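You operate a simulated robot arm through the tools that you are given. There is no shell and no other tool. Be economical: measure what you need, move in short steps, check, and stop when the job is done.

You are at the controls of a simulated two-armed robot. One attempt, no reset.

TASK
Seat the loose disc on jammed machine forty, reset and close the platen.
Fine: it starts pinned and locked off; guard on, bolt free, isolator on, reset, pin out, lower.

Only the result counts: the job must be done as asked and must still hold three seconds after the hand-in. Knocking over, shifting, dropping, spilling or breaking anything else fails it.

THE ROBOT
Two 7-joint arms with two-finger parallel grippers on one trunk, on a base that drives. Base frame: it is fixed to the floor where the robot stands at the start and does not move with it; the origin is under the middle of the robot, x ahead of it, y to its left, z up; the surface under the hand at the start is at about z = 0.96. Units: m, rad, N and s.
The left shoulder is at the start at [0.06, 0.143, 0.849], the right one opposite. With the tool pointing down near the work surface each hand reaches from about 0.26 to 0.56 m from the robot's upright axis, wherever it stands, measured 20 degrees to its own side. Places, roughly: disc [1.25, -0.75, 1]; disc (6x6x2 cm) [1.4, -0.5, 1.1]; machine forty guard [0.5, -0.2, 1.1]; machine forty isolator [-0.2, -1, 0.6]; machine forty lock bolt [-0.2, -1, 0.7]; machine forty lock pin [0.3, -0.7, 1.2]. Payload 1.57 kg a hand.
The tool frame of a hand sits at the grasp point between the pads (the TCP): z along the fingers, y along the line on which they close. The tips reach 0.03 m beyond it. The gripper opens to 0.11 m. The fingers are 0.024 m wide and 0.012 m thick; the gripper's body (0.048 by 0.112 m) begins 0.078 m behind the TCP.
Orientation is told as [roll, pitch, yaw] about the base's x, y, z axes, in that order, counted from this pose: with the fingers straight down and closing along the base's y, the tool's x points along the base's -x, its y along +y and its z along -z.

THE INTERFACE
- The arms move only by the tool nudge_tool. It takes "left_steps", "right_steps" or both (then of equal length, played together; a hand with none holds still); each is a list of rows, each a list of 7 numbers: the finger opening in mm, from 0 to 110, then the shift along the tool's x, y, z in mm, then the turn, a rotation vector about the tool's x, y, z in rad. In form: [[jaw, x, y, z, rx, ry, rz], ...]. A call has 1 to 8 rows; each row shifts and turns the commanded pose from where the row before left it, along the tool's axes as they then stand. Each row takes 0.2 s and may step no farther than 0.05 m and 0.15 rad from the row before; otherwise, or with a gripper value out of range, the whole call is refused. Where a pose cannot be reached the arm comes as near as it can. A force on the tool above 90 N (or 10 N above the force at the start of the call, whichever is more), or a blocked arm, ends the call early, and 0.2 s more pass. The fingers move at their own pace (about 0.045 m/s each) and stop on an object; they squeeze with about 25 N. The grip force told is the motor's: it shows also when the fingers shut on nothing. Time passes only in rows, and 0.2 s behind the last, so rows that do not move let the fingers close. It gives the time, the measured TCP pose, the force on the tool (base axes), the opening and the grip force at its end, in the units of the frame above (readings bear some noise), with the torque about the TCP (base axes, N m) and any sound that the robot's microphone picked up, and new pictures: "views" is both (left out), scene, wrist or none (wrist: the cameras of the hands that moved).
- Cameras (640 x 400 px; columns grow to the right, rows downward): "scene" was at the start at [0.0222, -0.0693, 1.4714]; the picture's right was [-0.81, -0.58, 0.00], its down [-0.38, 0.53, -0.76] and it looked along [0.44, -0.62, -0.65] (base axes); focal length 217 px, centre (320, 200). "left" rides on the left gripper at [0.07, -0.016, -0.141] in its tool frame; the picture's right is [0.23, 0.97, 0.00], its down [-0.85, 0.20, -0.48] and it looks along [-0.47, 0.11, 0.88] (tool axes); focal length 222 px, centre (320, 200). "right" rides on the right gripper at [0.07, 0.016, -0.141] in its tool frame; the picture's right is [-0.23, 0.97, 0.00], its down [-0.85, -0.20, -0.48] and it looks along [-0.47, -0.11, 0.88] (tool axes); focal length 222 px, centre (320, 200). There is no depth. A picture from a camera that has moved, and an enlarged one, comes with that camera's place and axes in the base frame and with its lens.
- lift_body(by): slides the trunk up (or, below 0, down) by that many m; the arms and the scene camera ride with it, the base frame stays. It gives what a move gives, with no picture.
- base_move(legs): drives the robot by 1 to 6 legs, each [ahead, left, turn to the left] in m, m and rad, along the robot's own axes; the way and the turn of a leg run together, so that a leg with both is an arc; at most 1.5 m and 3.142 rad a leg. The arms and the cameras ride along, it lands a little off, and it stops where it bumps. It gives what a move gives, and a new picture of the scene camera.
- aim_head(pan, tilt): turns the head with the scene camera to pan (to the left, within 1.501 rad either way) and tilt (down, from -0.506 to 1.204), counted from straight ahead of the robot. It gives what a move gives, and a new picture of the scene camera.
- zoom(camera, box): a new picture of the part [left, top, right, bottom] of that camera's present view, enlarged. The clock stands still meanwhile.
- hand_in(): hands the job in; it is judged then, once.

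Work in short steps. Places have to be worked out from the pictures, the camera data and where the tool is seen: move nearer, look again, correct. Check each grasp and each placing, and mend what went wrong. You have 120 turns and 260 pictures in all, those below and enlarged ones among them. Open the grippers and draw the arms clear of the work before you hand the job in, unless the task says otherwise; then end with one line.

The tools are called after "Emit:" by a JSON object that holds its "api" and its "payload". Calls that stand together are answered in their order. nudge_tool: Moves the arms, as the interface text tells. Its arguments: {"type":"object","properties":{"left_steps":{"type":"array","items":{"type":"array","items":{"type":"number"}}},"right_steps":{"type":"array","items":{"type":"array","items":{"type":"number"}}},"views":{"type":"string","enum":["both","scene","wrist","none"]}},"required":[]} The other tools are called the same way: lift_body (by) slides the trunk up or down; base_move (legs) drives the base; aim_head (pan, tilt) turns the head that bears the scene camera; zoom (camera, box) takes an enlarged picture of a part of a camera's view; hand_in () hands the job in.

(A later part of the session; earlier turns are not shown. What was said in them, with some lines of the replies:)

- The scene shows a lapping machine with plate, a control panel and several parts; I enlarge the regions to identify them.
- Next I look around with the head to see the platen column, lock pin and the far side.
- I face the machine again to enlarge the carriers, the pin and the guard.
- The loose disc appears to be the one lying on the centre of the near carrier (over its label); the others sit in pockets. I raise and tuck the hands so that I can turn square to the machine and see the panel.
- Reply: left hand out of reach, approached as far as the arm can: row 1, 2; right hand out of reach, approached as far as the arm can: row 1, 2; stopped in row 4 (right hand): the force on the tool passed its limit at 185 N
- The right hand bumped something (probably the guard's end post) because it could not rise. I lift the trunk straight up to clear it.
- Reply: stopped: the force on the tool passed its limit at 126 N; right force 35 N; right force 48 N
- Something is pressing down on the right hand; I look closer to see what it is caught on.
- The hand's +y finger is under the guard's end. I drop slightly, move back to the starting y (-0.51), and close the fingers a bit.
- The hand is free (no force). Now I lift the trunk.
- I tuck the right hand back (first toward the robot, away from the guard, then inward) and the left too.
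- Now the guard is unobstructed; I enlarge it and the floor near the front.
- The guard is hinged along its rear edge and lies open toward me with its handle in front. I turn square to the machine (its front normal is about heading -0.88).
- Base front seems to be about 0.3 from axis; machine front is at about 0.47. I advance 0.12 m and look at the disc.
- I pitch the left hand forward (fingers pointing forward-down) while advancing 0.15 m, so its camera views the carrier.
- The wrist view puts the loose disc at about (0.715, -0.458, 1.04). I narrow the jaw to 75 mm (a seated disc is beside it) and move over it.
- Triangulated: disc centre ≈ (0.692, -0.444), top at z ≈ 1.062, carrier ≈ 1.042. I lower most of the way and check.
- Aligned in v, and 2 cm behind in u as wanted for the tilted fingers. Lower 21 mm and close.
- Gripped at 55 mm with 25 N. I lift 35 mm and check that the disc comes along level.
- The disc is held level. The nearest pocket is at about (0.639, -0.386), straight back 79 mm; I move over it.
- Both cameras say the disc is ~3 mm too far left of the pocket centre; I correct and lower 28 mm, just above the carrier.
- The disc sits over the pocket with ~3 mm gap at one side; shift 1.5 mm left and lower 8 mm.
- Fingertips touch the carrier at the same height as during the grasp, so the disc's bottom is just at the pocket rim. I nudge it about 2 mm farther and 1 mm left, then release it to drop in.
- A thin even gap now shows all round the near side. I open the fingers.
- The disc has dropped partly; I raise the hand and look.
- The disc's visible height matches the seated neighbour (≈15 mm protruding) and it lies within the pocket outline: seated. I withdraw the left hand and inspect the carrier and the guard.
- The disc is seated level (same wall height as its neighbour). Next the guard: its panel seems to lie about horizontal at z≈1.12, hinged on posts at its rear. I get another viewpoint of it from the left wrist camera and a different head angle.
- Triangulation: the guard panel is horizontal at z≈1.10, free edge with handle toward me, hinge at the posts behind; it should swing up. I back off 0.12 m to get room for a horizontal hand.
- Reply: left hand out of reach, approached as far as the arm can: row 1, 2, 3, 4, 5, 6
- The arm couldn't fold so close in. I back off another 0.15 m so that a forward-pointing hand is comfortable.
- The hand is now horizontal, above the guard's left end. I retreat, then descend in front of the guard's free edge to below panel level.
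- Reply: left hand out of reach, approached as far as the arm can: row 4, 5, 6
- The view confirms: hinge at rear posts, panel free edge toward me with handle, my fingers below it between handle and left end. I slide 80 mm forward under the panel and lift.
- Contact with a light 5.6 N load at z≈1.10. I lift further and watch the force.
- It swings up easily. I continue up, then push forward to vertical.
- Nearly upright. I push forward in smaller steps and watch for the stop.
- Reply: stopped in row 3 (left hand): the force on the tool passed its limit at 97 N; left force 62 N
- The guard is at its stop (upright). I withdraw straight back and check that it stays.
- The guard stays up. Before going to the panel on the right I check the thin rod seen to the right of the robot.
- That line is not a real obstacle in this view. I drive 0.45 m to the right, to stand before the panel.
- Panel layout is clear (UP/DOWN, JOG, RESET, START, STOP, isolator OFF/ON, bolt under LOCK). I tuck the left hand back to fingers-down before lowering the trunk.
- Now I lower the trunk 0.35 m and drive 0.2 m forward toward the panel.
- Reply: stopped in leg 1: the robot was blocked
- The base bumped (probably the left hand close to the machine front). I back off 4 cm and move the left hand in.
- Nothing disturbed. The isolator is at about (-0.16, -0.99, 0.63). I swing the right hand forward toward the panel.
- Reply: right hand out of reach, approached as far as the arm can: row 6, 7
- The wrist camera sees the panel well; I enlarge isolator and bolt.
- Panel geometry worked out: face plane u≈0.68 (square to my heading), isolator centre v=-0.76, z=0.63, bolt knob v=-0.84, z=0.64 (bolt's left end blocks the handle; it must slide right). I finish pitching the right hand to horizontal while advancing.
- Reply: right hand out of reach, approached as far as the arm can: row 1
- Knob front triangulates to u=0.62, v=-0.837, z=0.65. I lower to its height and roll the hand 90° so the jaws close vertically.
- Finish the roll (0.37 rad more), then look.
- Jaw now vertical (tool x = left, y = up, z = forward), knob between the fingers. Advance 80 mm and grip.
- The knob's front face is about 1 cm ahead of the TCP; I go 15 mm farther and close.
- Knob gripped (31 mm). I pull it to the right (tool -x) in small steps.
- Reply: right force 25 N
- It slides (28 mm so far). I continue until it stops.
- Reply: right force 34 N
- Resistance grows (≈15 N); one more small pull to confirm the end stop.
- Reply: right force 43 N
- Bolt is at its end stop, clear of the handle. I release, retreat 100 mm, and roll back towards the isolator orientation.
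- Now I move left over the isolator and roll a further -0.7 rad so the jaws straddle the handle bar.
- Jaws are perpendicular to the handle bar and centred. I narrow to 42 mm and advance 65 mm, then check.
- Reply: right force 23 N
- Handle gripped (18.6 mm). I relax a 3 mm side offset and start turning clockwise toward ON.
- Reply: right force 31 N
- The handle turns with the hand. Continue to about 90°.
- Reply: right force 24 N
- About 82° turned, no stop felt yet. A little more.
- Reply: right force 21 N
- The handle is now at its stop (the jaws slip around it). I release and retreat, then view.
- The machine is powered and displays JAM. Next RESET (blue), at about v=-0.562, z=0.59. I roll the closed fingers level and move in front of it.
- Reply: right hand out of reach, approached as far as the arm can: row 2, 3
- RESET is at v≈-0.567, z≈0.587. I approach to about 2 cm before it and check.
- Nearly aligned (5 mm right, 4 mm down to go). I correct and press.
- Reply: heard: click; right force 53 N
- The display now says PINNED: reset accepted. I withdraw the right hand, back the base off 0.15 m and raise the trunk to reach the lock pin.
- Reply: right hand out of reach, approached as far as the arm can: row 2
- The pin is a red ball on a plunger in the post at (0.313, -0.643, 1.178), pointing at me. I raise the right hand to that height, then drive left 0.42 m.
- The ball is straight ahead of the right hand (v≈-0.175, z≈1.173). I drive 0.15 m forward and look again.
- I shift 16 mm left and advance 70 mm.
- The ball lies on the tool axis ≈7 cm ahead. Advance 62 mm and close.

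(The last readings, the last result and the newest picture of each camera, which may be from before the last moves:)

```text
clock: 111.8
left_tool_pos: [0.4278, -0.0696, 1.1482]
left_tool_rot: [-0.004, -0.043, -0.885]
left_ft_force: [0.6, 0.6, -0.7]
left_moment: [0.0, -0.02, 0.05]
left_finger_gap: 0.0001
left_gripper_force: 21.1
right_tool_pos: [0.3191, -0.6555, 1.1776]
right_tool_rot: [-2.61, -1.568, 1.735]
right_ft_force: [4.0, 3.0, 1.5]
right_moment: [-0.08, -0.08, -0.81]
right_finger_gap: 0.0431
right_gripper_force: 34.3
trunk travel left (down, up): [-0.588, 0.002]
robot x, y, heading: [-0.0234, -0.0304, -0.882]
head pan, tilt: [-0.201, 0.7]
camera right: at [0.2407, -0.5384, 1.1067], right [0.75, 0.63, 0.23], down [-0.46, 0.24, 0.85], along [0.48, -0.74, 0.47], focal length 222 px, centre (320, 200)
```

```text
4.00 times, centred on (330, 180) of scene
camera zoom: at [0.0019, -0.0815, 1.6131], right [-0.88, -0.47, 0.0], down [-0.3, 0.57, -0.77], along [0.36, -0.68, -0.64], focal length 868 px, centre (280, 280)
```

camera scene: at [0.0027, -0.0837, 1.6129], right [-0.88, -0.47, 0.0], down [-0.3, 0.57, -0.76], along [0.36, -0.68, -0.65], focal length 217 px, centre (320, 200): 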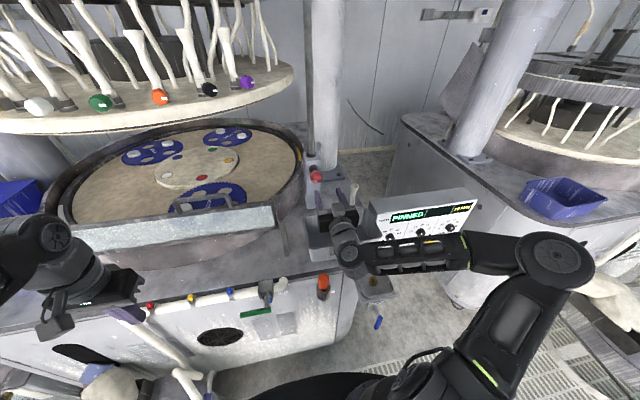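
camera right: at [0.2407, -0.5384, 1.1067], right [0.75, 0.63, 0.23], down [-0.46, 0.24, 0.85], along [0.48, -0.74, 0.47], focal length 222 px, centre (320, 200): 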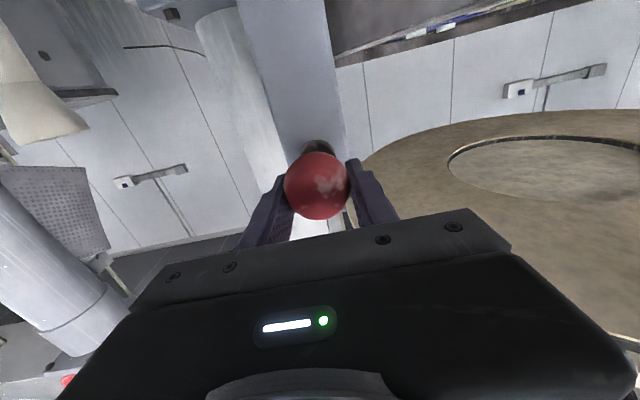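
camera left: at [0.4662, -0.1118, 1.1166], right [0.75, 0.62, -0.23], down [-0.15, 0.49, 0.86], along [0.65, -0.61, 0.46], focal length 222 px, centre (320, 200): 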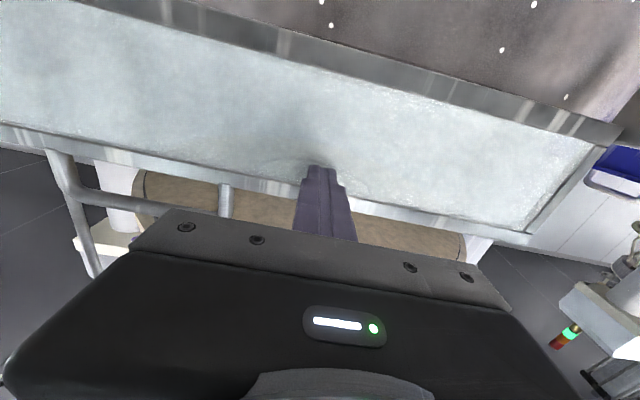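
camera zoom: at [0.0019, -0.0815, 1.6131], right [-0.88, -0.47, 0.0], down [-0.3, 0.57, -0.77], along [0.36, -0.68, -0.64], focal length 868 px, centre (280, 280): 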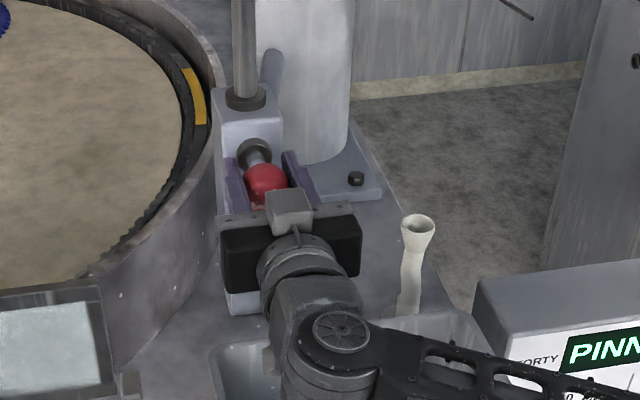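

Ball gripped (43 mm). I pull straight back in small steps.

Emit:
{"api": "nudge_tool", "payload": {"right_steps": [[20, 0, 0, -10, 0, 0, 0], [20, 0, 0, -10, 0, 0, 0], [20, 0, 0, -10, 0, 0, 0], [20, 0, 0, 0, 0, 0, 0]], "views": "wrist"}}

Emit:
{"api": "zoom", "payload": {"camera": "scene", "box": [260, 130, 400, 230]}}

```text
clock: 112.8
left_tool_pos: [0.427, -0.0687, 1.1474]
left_tool_rot: [-0.004, -0.042, -0.887]
left_ft_force: [-0.1, 0.8, -0.3]
left_moment: [-0.01, -0.01, -0.01]
left_finger_gap: 0.0
left_gripper_force: 21.5
right_tool_pos: [0.2998, -0.6326, 1.1776]
right_tool_rot: [-2.296, -1.569, 1.423]
right_ft_force: [3.8, 4.1, 0.8]
right_moment: [0.86, 0.64, -1.22]
right_finger_gap: 0.0425
right_gripper_force: 44.4
trunk travel left (down, up): [-0.588, 0.002]
robot x, y, heading: [-0.0222, -0.0282, -0.88]
head pan, tilt: [-0.201, 0.7]
camera right: at [0.2217, -0.5151, 1.107], right [0.75, 0.62, 0.23], down [-0.46, 0.24, 0.85], along [0.48, -0.74, 0.47], focal length 222 px, centre (320, 200)
```

right: 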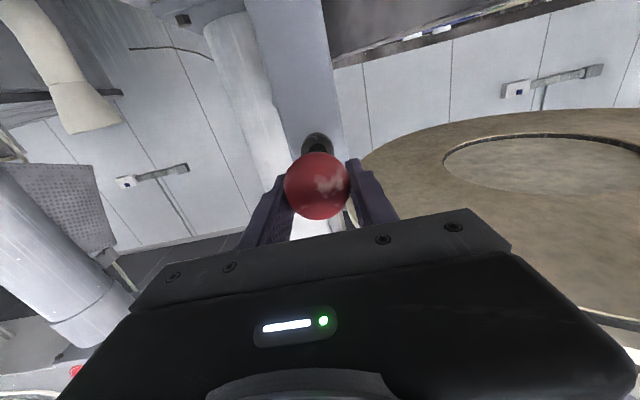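

```text
4.00 times, centred on (330, 180) of scene
camera zoom: at [0.0023, -0.0816, 1.6131], right [-0.88, -0.47, 0.0], down [-0.3, 0.57, -0.77], along [0.36, -0.68, -0.64], focal length 868 px, centre (280, 280)
```

zoom: 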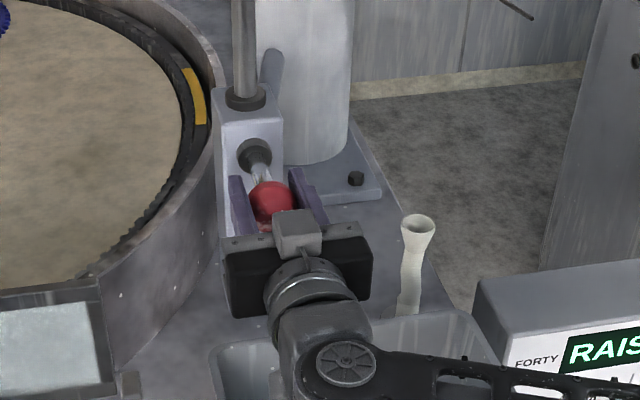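

The pin slides out and the display changed to RAIS(ED). I pull further to find its stop.

Emit:
{"api": "nudge_tool", "payload": {"right_steps": [[20, 0, 0, -8, 0, 0, 0], [20, 0, 0, -8, 0, 0, 0], [20, 0, 0, 0, 0, 0, 0]], "views": "none"}}

Emit:
{"api": "zoom", "payload": {"camera": "scene", "box": [260, 130, 400, 230]}}

```text
clock: 113.6
left_tool_pos: [0.4262, -0.0694, 1.1468]
left_tool_rot: [-0.002, -0.041, -0.887]
left_ft_force: [0.5, 0.4, 0.2]
left_moment: [-0.04, 0.01, -0.03]
left_finger_gap: 0.0
left_gripper_force: 21.5
right_tool_pos: [0.2909, -0.6228, 1.1774]
right_tool_rot: [-2.58, -1.57, 1.705]
right_ft_force: [1.6, 2.5, -0.3]
right_moment: [0.65, -0.18, -1.32]
right_finger_gap: 0.0427
right_gripper_force: 45.0
trunk travel left (down, up): [-0.588, 0.002]
robot x, y, heading: [-0.0233, -0.0258, -0.889]
head pan, tilt: [-0.201, 0.7]
```

```text
4.00 times, centred on (330, 180) of scene
camera zoom: at [0.0017, -0.082, 1.613], right [-0.88, -0.47, 0.0], down [-0.3, 0.57, -0.76], along [0.36, -0.68, -0.64], focal length 868 px, centre (280, 280)
```

zoom: 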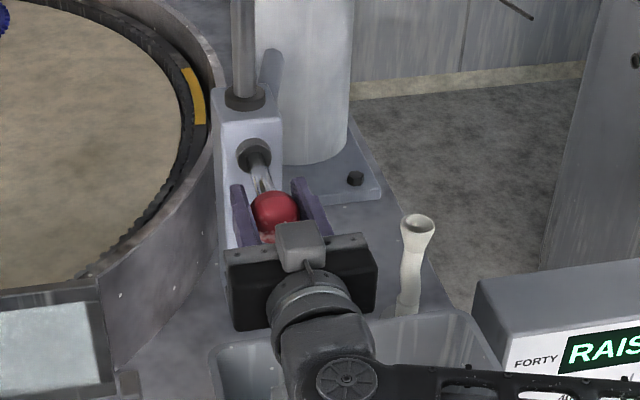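

Emit:
{"api": "nudge_tool", "payload": {"right_steps": [[20, 0, 0, -8, 0, 0, 0], [20, 0, 0, -8, 0, 0, 0], [20, 0, 0, 0, 0, 0, 0]], "views": "none"}}

Emit:
{"api": "zoom", "payload": {"camera": "scene", "box": [260, 130, 400, 230]}}

```text
clock: 114.4
left_tool_pos: [0.4288, -0.0723, 1.1462]
left_tool_rot: [-0.004, -0.039, -0.886]
left_ft_force: [-0.9, 0.2, 0.1]
left_moment: [-0.02, 0.0, -0.01]
left_finger_gap: 0.0001
left_gripper_force: 21.5
right_tool_pos: [0.2827, -0.6124, 1.1776]
right_tool_rot: [-2.068, -1.569, 1.193]
right_ft_force: [22.5, -22.1, 7.6]
right_moment: [-0.13, -0.18, -1.09]
right_finger_gap: 0.0429
right_gripper_force: 45.4
trunk travel left (down, up): [-0.588, 0.002]
robot x, y, heading: [-0.023, -0.0289, -0.878]
head pan, tilt: [-0.201, 0.7]
```

```text
4.00 times, centred on (330, 180) of scene
camera zoom: at [0.0054, -0.0859, 1.613], right [-0.88, -0.47, 0.0], down [-0.3, 0.57, -0.76], along [0.36, -0.67, -0.65], focal length 868 px, centre (280, 280)
```

zoom: 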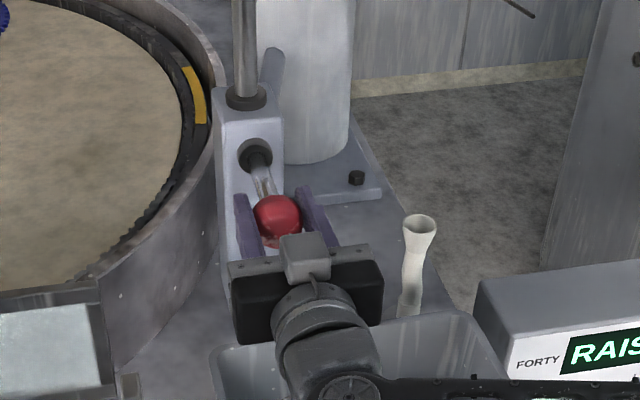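

The pin is at its end stop (31 N). I release, retreat and check it stays out.

Emit:
{"api": "nudge_tool", "payload": {"right_steps": [[45, 0, 0, 0, 0, 0, 0], [70, 0, 0, 0, 0, 0, 0], [75, 0, 0, 0, 0, 0, 0], [75, 0, 0, -35, 0, 0, 0], [75, 0, 0, -45, 0, 0, 0], [40, 0, 0, -40, 0, 0, 0], [0, 0, 0, 0, 0, 0, 0], [0, 0, 0, 0, 0, 0, 0]], "views": "none"}}

Emit:
{"api": "zoom", "payload": {"camera": "scene", "box": [260, 120, 480, 250]}}

```text
clock: 116.2
left_tool_pos: [0.4259, -0.0703, 1.1472]
left_tool_rot: [-0.003, -0.042, -0.886]
left_ft_force: [-0.2, 0.0, -0.5]
left_moment: [-0.01, 0.04, -0.01]
left_finger_gap: 0.0
left_gripper_force: 21.2
right_tool_pos: [0.2243, -0.5323, 1.1844]
right_tool_rot: [-2.501, -1.568, 1.625]
right_ft_force: [0.2, 0.1, 0.0]
right_moment: [0.01, -0.01, 0.02]
right_finger_gap: 0.0066
right_gripper_force: 0.3
right hand out of reach, approached as far as the arm can: row 6
trunk travel left (down, up): [-0.588, 0.002]
robot x, y, heading: [-0.0254, -0.0296, -0.878]
head pan, tilt: [-0.201, 0.7]
```

```text
2.91 times, centred on (370, 185) of scene
camera zoom: at [0.0017, -0.0825, 1.613], right [-0.88, -0.47, 0.0], down [-0.3, 0.57, -0.76], along [0.36, -0.68, -0.64], focal length 631 px, centre (174, 244)
```

zoom: 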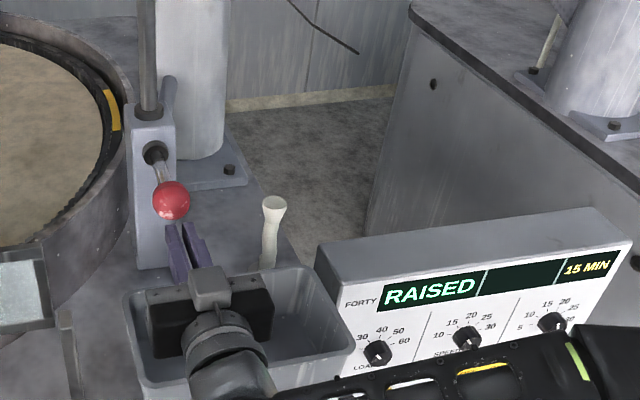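

The pin stays out and the display says RAISED. I go back to the panel: back off, drive right 0.33 m, lower the trunk.

Emit:
{"api": "base_move", "payload": {"legs": [[-0.15, 0, 0], [0, -0.33, 0]]}}

Emit:
{"api": "lift_body", "payload": {"by": -0.35}}

Emit:
{"api": "nudge_tool", "payload": {"right_steps": [[0, 40, 0, 0, 0, 0, 0], [0, 40, 0, 0, 0, 0, 0], [0, 40, 0, 0, 0, 0, 0], [0, 40, 0, 0, 0, 0, 0], [0, 40, 0, 0, 0, 0, 0], [0, 30, 0, 0, 0, 0, 0], [0, 0, 0, 0, 0, 0, 0]]}}

```text
clock: 119.3
left_tool_pos: [0.0836, -0.1577, 1.1476]
left_tool_rot: [-0.001, -0.042, -0.886]
left_ft_force: [1.0, -0.3, -0.6]
left_moment: [0.03, -0.03, -0.01]
left_finger_gap: 0.0
left_gripper_force: 21.1
right_tool_pos: [-0.1177, -0.6194, 1.1851]
right_tool_rot: [-2.963, -1.568, 2.09]
right_ft_force: [0.0, -0.2, 0.0]
right_moment: [0.03, 0.0, 0.03]
right_finger_gap: 0.0
right_gripper_force: 20.7
trunk travel left (down, up): [-0.588, 0.002]
robot x, y, heading: [-0.3666, -0.116, -0.887]
head pan, tilt: [-0.201, 0.7]
camera scene: at [-0.3421, -0.1703, 1.613], right [-0.88, -0.47, 0.0], down [-0.3, 0.57, -0.76], along [0.36, -0.68, -0.64], focal length 217 px, centre (320, 200)
```

scene: 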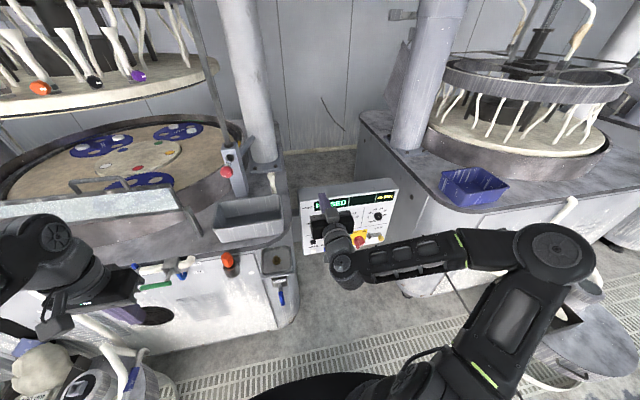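

```text
clock: 122.8
left_tool_pos: [0.084, -0.1559, 0.7981]
left_tool_rot: [-0.005, -0.041, -0.886]
left_ft_force: [-0.1, 0.2, 0.0]
left_moment: [-0.01, 0.02, 0.02]
left_finger_gap: 0.0002
left_gripper_force: 21.0
right_tool_pos: [-0.1177, -0.6192, 0.8341]
right_tool_rot: [-2.574, -1.568, 1.7]
right_ft_force: [-0.2, -0.7, 0.7]
right_moment: [-0.01, 0.04, 0.03]
right_finger_gap: 0.0
right_gripper_force: 21.4
trunk travel left (down, up): [-0.238, 0.352]
robot x, y, heading: [-0.3677, -0.1164, -0.882]
head pan, tilt: [-0.201, 0.7]
```

```text
clock: 124.3
left_tool_pos: [0.0854, -0.1553, 0.7974]
left_tool_rot: [-0.002, -0.041, -0.887]
left_ft_force: [0.2, -0.5, 0.5]
left_moment: [0.02, 0.03, 0.0]
left_finger_gap: 0.0
left_gripper_force: 21.3
right_tool_pos: [-0.1155, -0.6628, 0.6201]
right_tool_rot: [-2.475, -1.57, 1.601]
right_ft_force: [-0.1, 0.2, 0.2]
right_moment: [-0.02, -0.01, -0.01]
right_finger_gap: 0.0001
right_gripper_force: 21.6
right hand out of reach, approached as far as the arm can: row 1, 2, 3, 4
trunk travel left (down, up): [-0.238, 0.352]
robot x, y, heading: [-0.3661, -0.1171, -0.881]
head pan, tilt: [-0.201, 0.7]
camera scene: at [-0.3412, -0.1697, 1.263], right [-0.88, -0.47, 0.0], down [-0.3, 0.57, -0.76], along [0.36, -0.68, -0.64], focal length 217 px, centre (320, 200)
camera right: at [-0.1943, -0.5455, 0.5496], right [0.75, 0.63, 0.23], down [-0.46, 0.24, 0.85], along [0.48, -0.74, 0.47], focal length 222 px, centre (320, 200)
```

scene: 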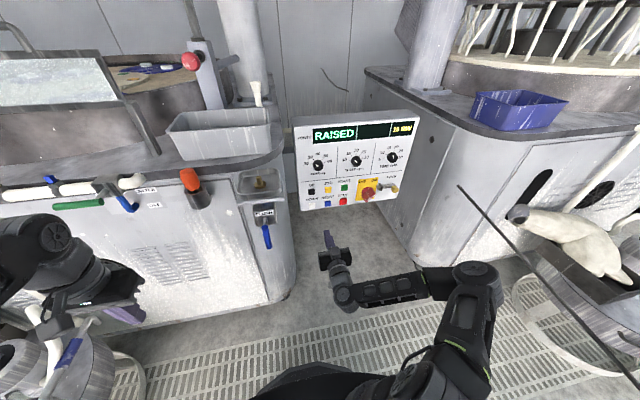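
right: 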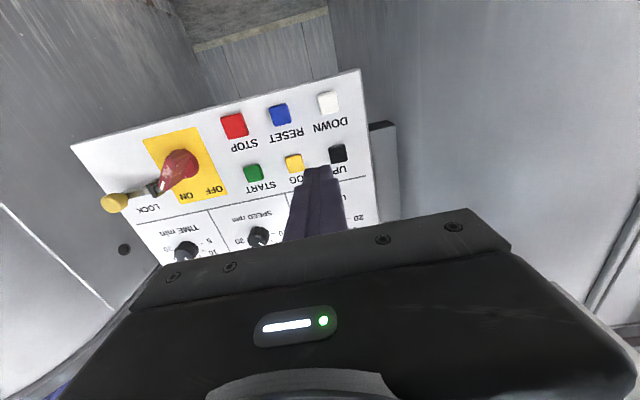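

DOWN is at v≈-0.491, z≈0.587. I drive 0.12 m forward, then align.

Emit:
{"api": "base_move", "payload": {"legs": [[0.12, 0, 0]]}}

Emit:
{"api": "nudge_tool", "payload": {"right_steps": [[0, 10, 8, 15, 0, 0, 0], [0, 10, 8, 15, 0, 0, 0], [0, 12, 6, 15, 0, 0, 0], [0, 0, 0, 0, 0, 0, 0]], "views": "wrist"}}

```text
clock: 125.6
left_tool_pos: [0.1621, -0.2524, 0.7975]
left_tool_rot: [-0.004, -0.042, -0.887]
left_ft_force: [-0.1, 0.4, -0.7]
left_moment: [-0.01, -0.01, 0.0]
left_finger_gap: 0.0
left_gripper_force: 21.1
right_tool_pos: [-0.037, -0.7584, 0.6202]
right_tool_rot: [-2.594, -1.568, 1.72]
right_ft_force: [-0.3, -0.1, 0.4]
right_moment: [-0.01, -0.01, -0.04]
right_finger_gap: 0.0
right_gripper_force: 21.5
trunk travel left (down, up): [-0.238, 0.352]
robot x, y, heading: [-0.2876, -0.2125, -0.881]
head pan, tilt: [-0.201, 0.7]
camera scene: at [-0.2628, -0.2649, 1.263], right [-0.88, -0.47, 0.0], down [-0.3, 0.57, -0.76], along [0.36, -0.68, -0.64], focal length 217 px, centre (320, 200)
```

scene: 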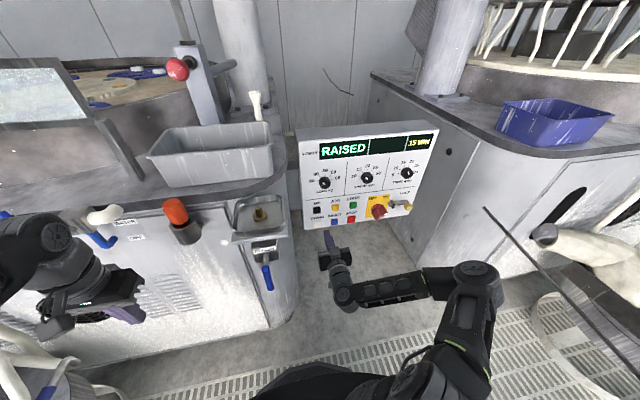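

```text
clock: 126.6
left_tool_pos: [0.1621, -0.2507, 0.7983]
left_tool_rot: [-0.004, -0.041, -0.887]
left_ft_force: [-0.1, -0.8, -0.1]
left_moment: [0.01, -0.03, 0.0]
left_finger_gap: 0.0
left_gripper_force: 21.2
right_tool_pos: [0.0085, -0.7794, 0.5878]
right_tool_rot: [-2.464, -1.57, 1.591]
right_ft_force: [-0.1, -0.2, 0.1]
right_moment: [-0.03, -0.01, -0.02]
right_finger_gap: 0.0001
right_gripper_force: 21.0
trunk travel left (down, up): [-0.238, 0.352]
robot x, y, heading: [-0.2832, -0.2137, -0.883]
head pan, tilt: [-0.201, 0.7]
camera right: at [-0.0692, -0.6619, 0.5162], right [0.75, 0.63, 0.23], down [-0.46, 0.24, 0.85], along [0.48, -0.74, 0.47], focal length 222 px, centre (320, 200)
```

right: 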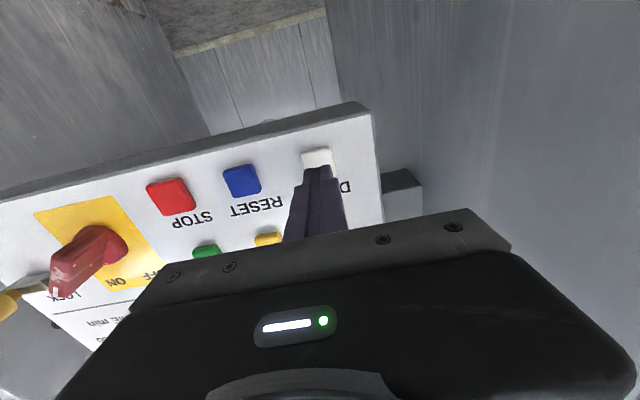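

Aligned with DOWN within a few mm; press it and hold briefly, watching the platen.

Emit:
{"api": "nudge_tool", "payload": {"right_steps": [[0, 5, -2, 10, 0, 0, 0], [0, 0, 0, 10, 0, 0, 0], [0, 0, 0, 8, 0, 0, 0], [0, 0, 0, 6, 0, 0, 0], [0, 0, 0, 4, 0, 0, 0], [0, 0, 0, 0, 0, 0, 0]], "views": "both"}}

```text
clock: 128.0
left_tool_pos: [0.1602, -0.25, 0.7984]
left_tool_rot: [-0.004, -0.043, -0.888]
left_ft_force: [-0.3, -0.4, 0.2]
left_moment: [0.0, 0.03, 0.0]
left_finger_gap: 0.0001
left_gripper_force: 21.4
right_tool_pos: [0.0289, -0.8074, 0.5843]
right_tool_rot: [0.121, -1.566, -0.989]
right_ft_force: [-32.3, 34.0, -9.6]
right_moment: [0.13, 0.19, -0.14]
right_finger_gap: 0.0
right_gripper_force: 21.3
trunk travel left (down, up): [-0.238, 0.352]
robot x, y, heading: [-0.2871, -0.2135, -0.879]
head pan, tilt: [-0.201, 0.7]
heard: click
camera scene: at [-0.2647, -0.2631, 1.263], right [-0.88, -0.47, 0.0], down [-0.3, 0.57, -0.77], along [0.36, -0.68, -0.64], focal length 217 px, centre (320, 200)
camera right: at [-0.0504, -0.6893, 0.5132], right [0.74, 0.63, 0.23], down [-0.46, 0.23, 0.86], along [0.48, -0.74, 0.46], focal length 222 px, centre (320, 200)
```

scene: 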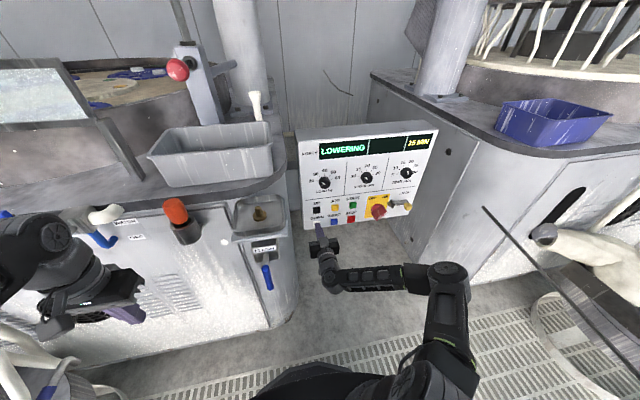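
right: 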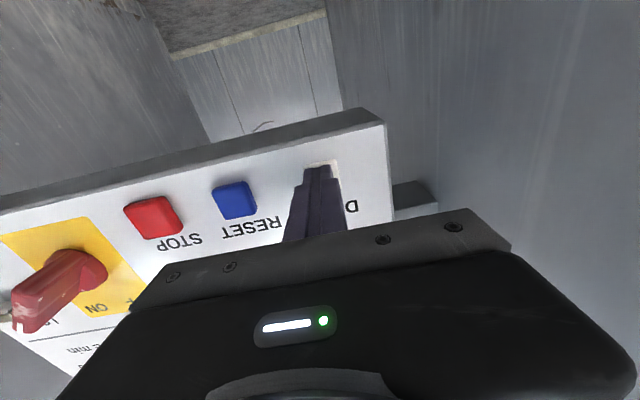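

It reads LOWERING. I keep the button held and let time pass.

Emit:
{"api": "nudge_tool", "payload": {"right_steps": [[0, 0, 0, 0, 0, 0, 0], [0, 0, 0, 0, 0, 0, 0], [0, 0, 0, 0, 0, 0, 0], [0, 0, 0, 0, 0, 0, 0], [0, 0, 0, 0, 0, 0, 0], [0, 0, 0, 0, 0, 0, 0], [0, 0, 0, 0, 0, 0, 0], [0, 0, 0, 0, 0, 0, 0]], "views": "none"}}

Emit:
{"api": "aim_head", "payload": {"pan": 0.3, "tilt": 0.2}}

```text
clock: 129.8
left_tool_pos: [0.1601, -0.2507, 0.7977]
left_tool_rot: [-0.003, -0.044, -0.887]
left_ft_force: [-0.1, 0.6, 0.3]
left_moment: [0.0, -0.01, 0.0]
left_finger_gap: 0.0
left_gripper_force: 21.4
right_tool_pos: [0.0302, -0.8083, 0.5829]
right_tool_rot: [-0.962, -1.569, 0.095]
right_ft_force: [-35.3, 36.7, -12.2]
right_moment: [0.23, 0.19, -0.15]
right_finger_gap: 0.0
right_gripper_force: 21.3
trunk travel left (down, up): [-0.238, 0.352]
robot x, y, heading: [-0.2852, -0.2135, -0.879]
head pan, tilt: [-0.201, 0.7]
```

```text
clock: 130.7
left_tool_pos: [0.1607, -0.2504, 0.7993]
left_tool_rot: [-0.004, -0.044, -0.888]
left_ft_force: [0.4, -0.2, 0.4]
left_moment: [0.0, -0.01, -0.01]
left_finger_gap: 0.0
left_gripper_force: 21.1
right_tool_pos: [0.0293, -0.8065, 0.5846]
right_tool_rot: [-0.94, -1.568, 0.069]
right_ft_force: [-34.0, 35.9, -12.5]
right_moment: [0.18, 0.27, -0.1]
right_finger_gap: 0.0001
right_gripper_force: 21.3
trunk travel left (down, up): [-0.238, 0.352]
robot x, y, heading: [-0.2865, -0.2129, -0.885]
head pan, tilt: [0.3, 0.201]
camera scene: at [-0.2265, -0.2398, 1.3084], right [-0.55, -0.83, 0.0], down [-0.17, 0.11, -0.98], along [0.82, -0.54, -0.2], focal length 217 px, centre (320, 200)
```

scene: 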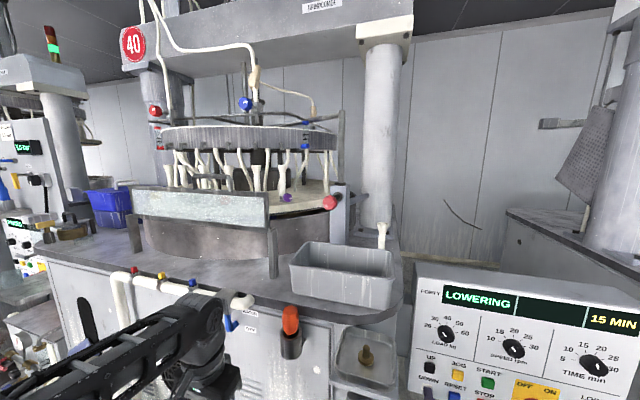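

The platen is well down already. I keep holding a little longer and look again.

Emit:
{"api": "nudge_tool", "payload": {"right_steps": [[0, 0, 0, 0, 0, 0, 0], [0, 0, 0, 0, 0, 0, 0], [0, 0, 0, 0, 0, 0, 0], [0, 0, 0, 0, 0, 0, 0], [0, 0, 0, 0, 0, 0, 0], [0, 0, 0, 0, 0, 0, 0], [0, 0, 0, 0, 0, 0, 0], [0, 0, 0, 0, 0, 0, 0]], "views": "scene"}}

```text
clock: 132.5
left_tool_pos: [0.1605, -0.2512, 0.7977]
left_tool_rot: [-0.002, -0.043, -0.887]
left_ft_force: [-0.4, -0.2, -0.5]
left_moment: [0.05, -0.03, 0.0]
left_finger_gap: 0.0
left_gripper_force: 21.0
right_tool_pos: [0.0302, -0.8072, 0.5839]
right_tool_rot: [-0.962, -1.567, 0.095]
right_ft_force: [-34.8, 35.4, -10.7]
right_moment: [0.21, 0.2, -0.15]
right_finger_gap: 0.0003
right_gripper_force: 21.0
trunk travel left (down, up): [-0.238, 0.352]
robot x, y, heading: [-0.2853, -0.2136, -0.885]
head pan, tilt: [0.3, 0.201]
camera scene: at [-0.2264, -0.2396, 1.3085], right [-0.55, -0.84, 0.0], down [-0.17, 0.11, -0.98], along [0.82, -0.54, -0.2], focal length 217 px, centre (320, 200)
```

scene: 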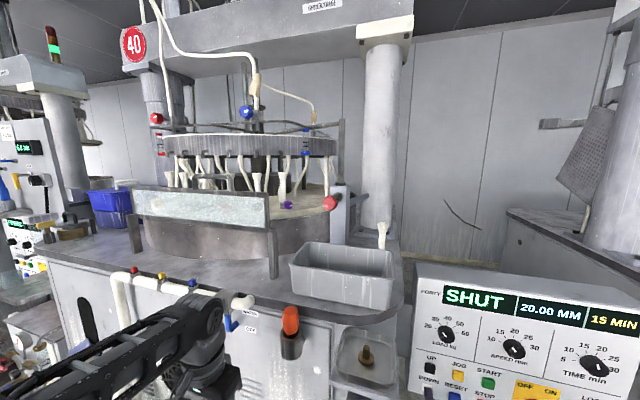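

Display: SHUT, 20.00 MM. I release the button, draw the arm back, open both grippers and back the robot off.

Emit:
{"api": "nudge_tool", "payload": {"right_steps": [[0, 0, 0, -25, 0, 0, 0], [0, 0, 0, -25, 0, 0, 0], [20, 0, 0, -10, 0, 0, 0]], "views": "none"}}

Emit:
{"api": "base_move", "payload": {"legs": [[-0.2, 0, 0]]}}

Emit:
{"api": "nudge_tool", "payload": {"left_steps": [[60, 0, 0, 0, 0, 0, 0], [60, 0, 0, 0, 0, 0, 0], [60, 0, 0, 0, 0, 0, 0], [60, 0, 0, 0, 0, 0, 0]], "right_steps": [[60, 0, 0, 0, 0, 0, 0], [60, 0, 0, 0, 0, 0, 0], [60, 0, 0, 0, 0, 0, 0], [60, 0, 0, 0, 0, 0, 0]], "views": "scene"}}

Emit:
{"api": "zoom", "payload": {"camera": "scene", "box": [300, 200, 540, 350]}}

```text
clock: 133.3
left_tool_pos: [0.1628, -0.2515, 0.7982]
left_tool_rot: [-0.002, -0.04, -0.885]
left_ft_force: [0.8, -0.1, 0.6]
left_moment: [0.02, -0.03, -0.05]
left_finger_gap: 0.0
left_gripper_force: 21.1
right_tool_pos: [-0.0073, -0.7622, 0.5861]
right_tool_rot: [-2.658, -1.568, 1.785]
right_ft_force: [-0.9, -0.6, -0.5]
right_moment: [-0.02, -0.02, -0.02]
right_finger_gap: 0.0199
right_gripper_force: 0.1
trunk travel left (down, up): [-0.238, 0.352]
robot x, y, heading: [-0.2836, -0.2129, -0.881]
head pan, tilt: [0.3, 0.201]
```

```text
clock: 134.9
left_tool_pos: [0.0303, -0.0919, 0.7976]
left_tool_rot: [-0.002, -0.04, -0.883]
left_ft_force: [0.5, -0.7, -1.0]
left_moment: [0.04, 0.0, 0.01]
left_finger_gap: 0.0
left_gripper_force: 21.4
right_tool_pos: [-0.1385, -0.6025, 0.5847]
right_tool_rot: [-2.562, -1.567, 1.692]
right_ft_force: [-0.5, 0.4, -0.5]
right_moment: [-0.01, 0.03, 0.03]
right_finger_gap: 0.02
right_gripper_force: 0.1
trunk travel left (down, up): [-0.238, 0.352]
robot x, y, heading: [-0.4162, -0.0543, -0.882]
head pan, tilt: [0.3, 0.201]
camera scene: at [-0.3557, -0.0822, 1.3084], right [-0.55, -0.84, 0.0], down [-0.17, 0.11, -0.98], along [0.82, -0.54, -0.2], focal length 217 px, centre (320, 200)
```

scene: 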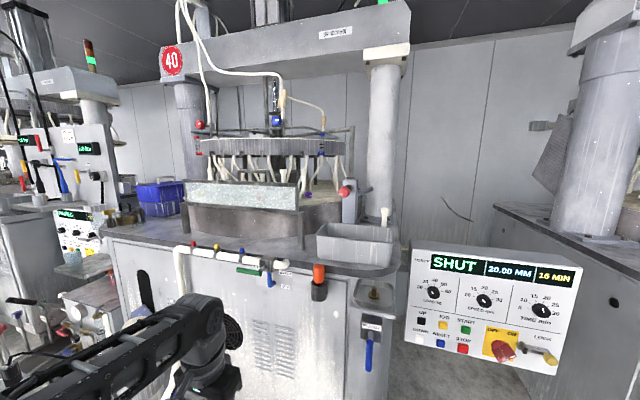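

```text
clock: 135.9
left_tool_pos: [0.0325, -0.0919, 0.7971]
left_tool_rot: [-0.005, -0.042, -0.883]
left_ft_force: [-0.4, -0.5, -0.9]
left_moment: [0.02, -0.02, 0.0]
left_finger_gap: 0.0598
left_gripper_force: 0.0
right_tool_pos: [-0.1383, -0.6019, 0.5859]
right_tool_rot: [-2.571, -1.569, 1.7]
right_ft_force: [-0.3, -0.4, 0.7]
right_moment: [0.04, 0.02, -0.02]
right_finger_gap: 0.06
right_gripper_force: 0.0
trunk travel left (down, up): [-0.238, 0.352]
robot x, y, heading: [-0.4164, -0.0547, -0.879]
head pan, tilt: [0.3, 0.201]
camera scene: at [-0.3557, -0.0821, 1.3084], right [-0.55, -0.84, 0.0], down [-0.17, 0.11, -0.98], along [0.82, -0.54, -0.2], focal length 217 px, centre (320, 200)
```

scene: 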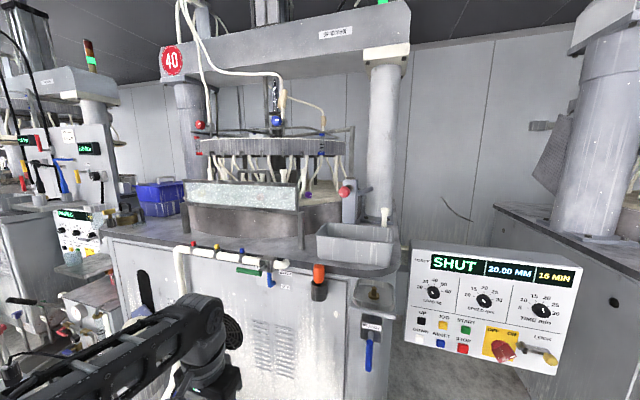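

```text
2.67 times, centred on (420, 275) of scene
camera zoom: at [-0.3557, -0.0821, 1.3084], right [-0.55, -0.84, 0.0], down [-0.17, 0.11, -0.98], along [0.82, -0.54, -0.2], focal length 579 px, centre (53, 0)
```

zoom: 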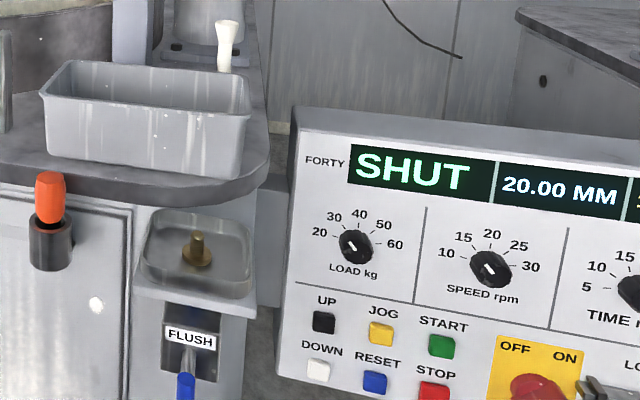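

The platen is down, the display still reads SHUT, the guard is up, the pin is out, the isolator is on and both hands are open and clear. I hand in the job.

Emit:
{"api": "hand_in", "payload": {}}

```text
The job is handed in.
```

The loose disc is seated in its carrier, and machine forty is reset with its platen closed: the display reads SHUT, 20.00 MM. Early on, the right hand caught under the open guard (185 N at first contact, then 126 N); the guard later swung up to its stop normally. The base also bumped something once near the panel; I saw nothing shifted or broken from either contact.
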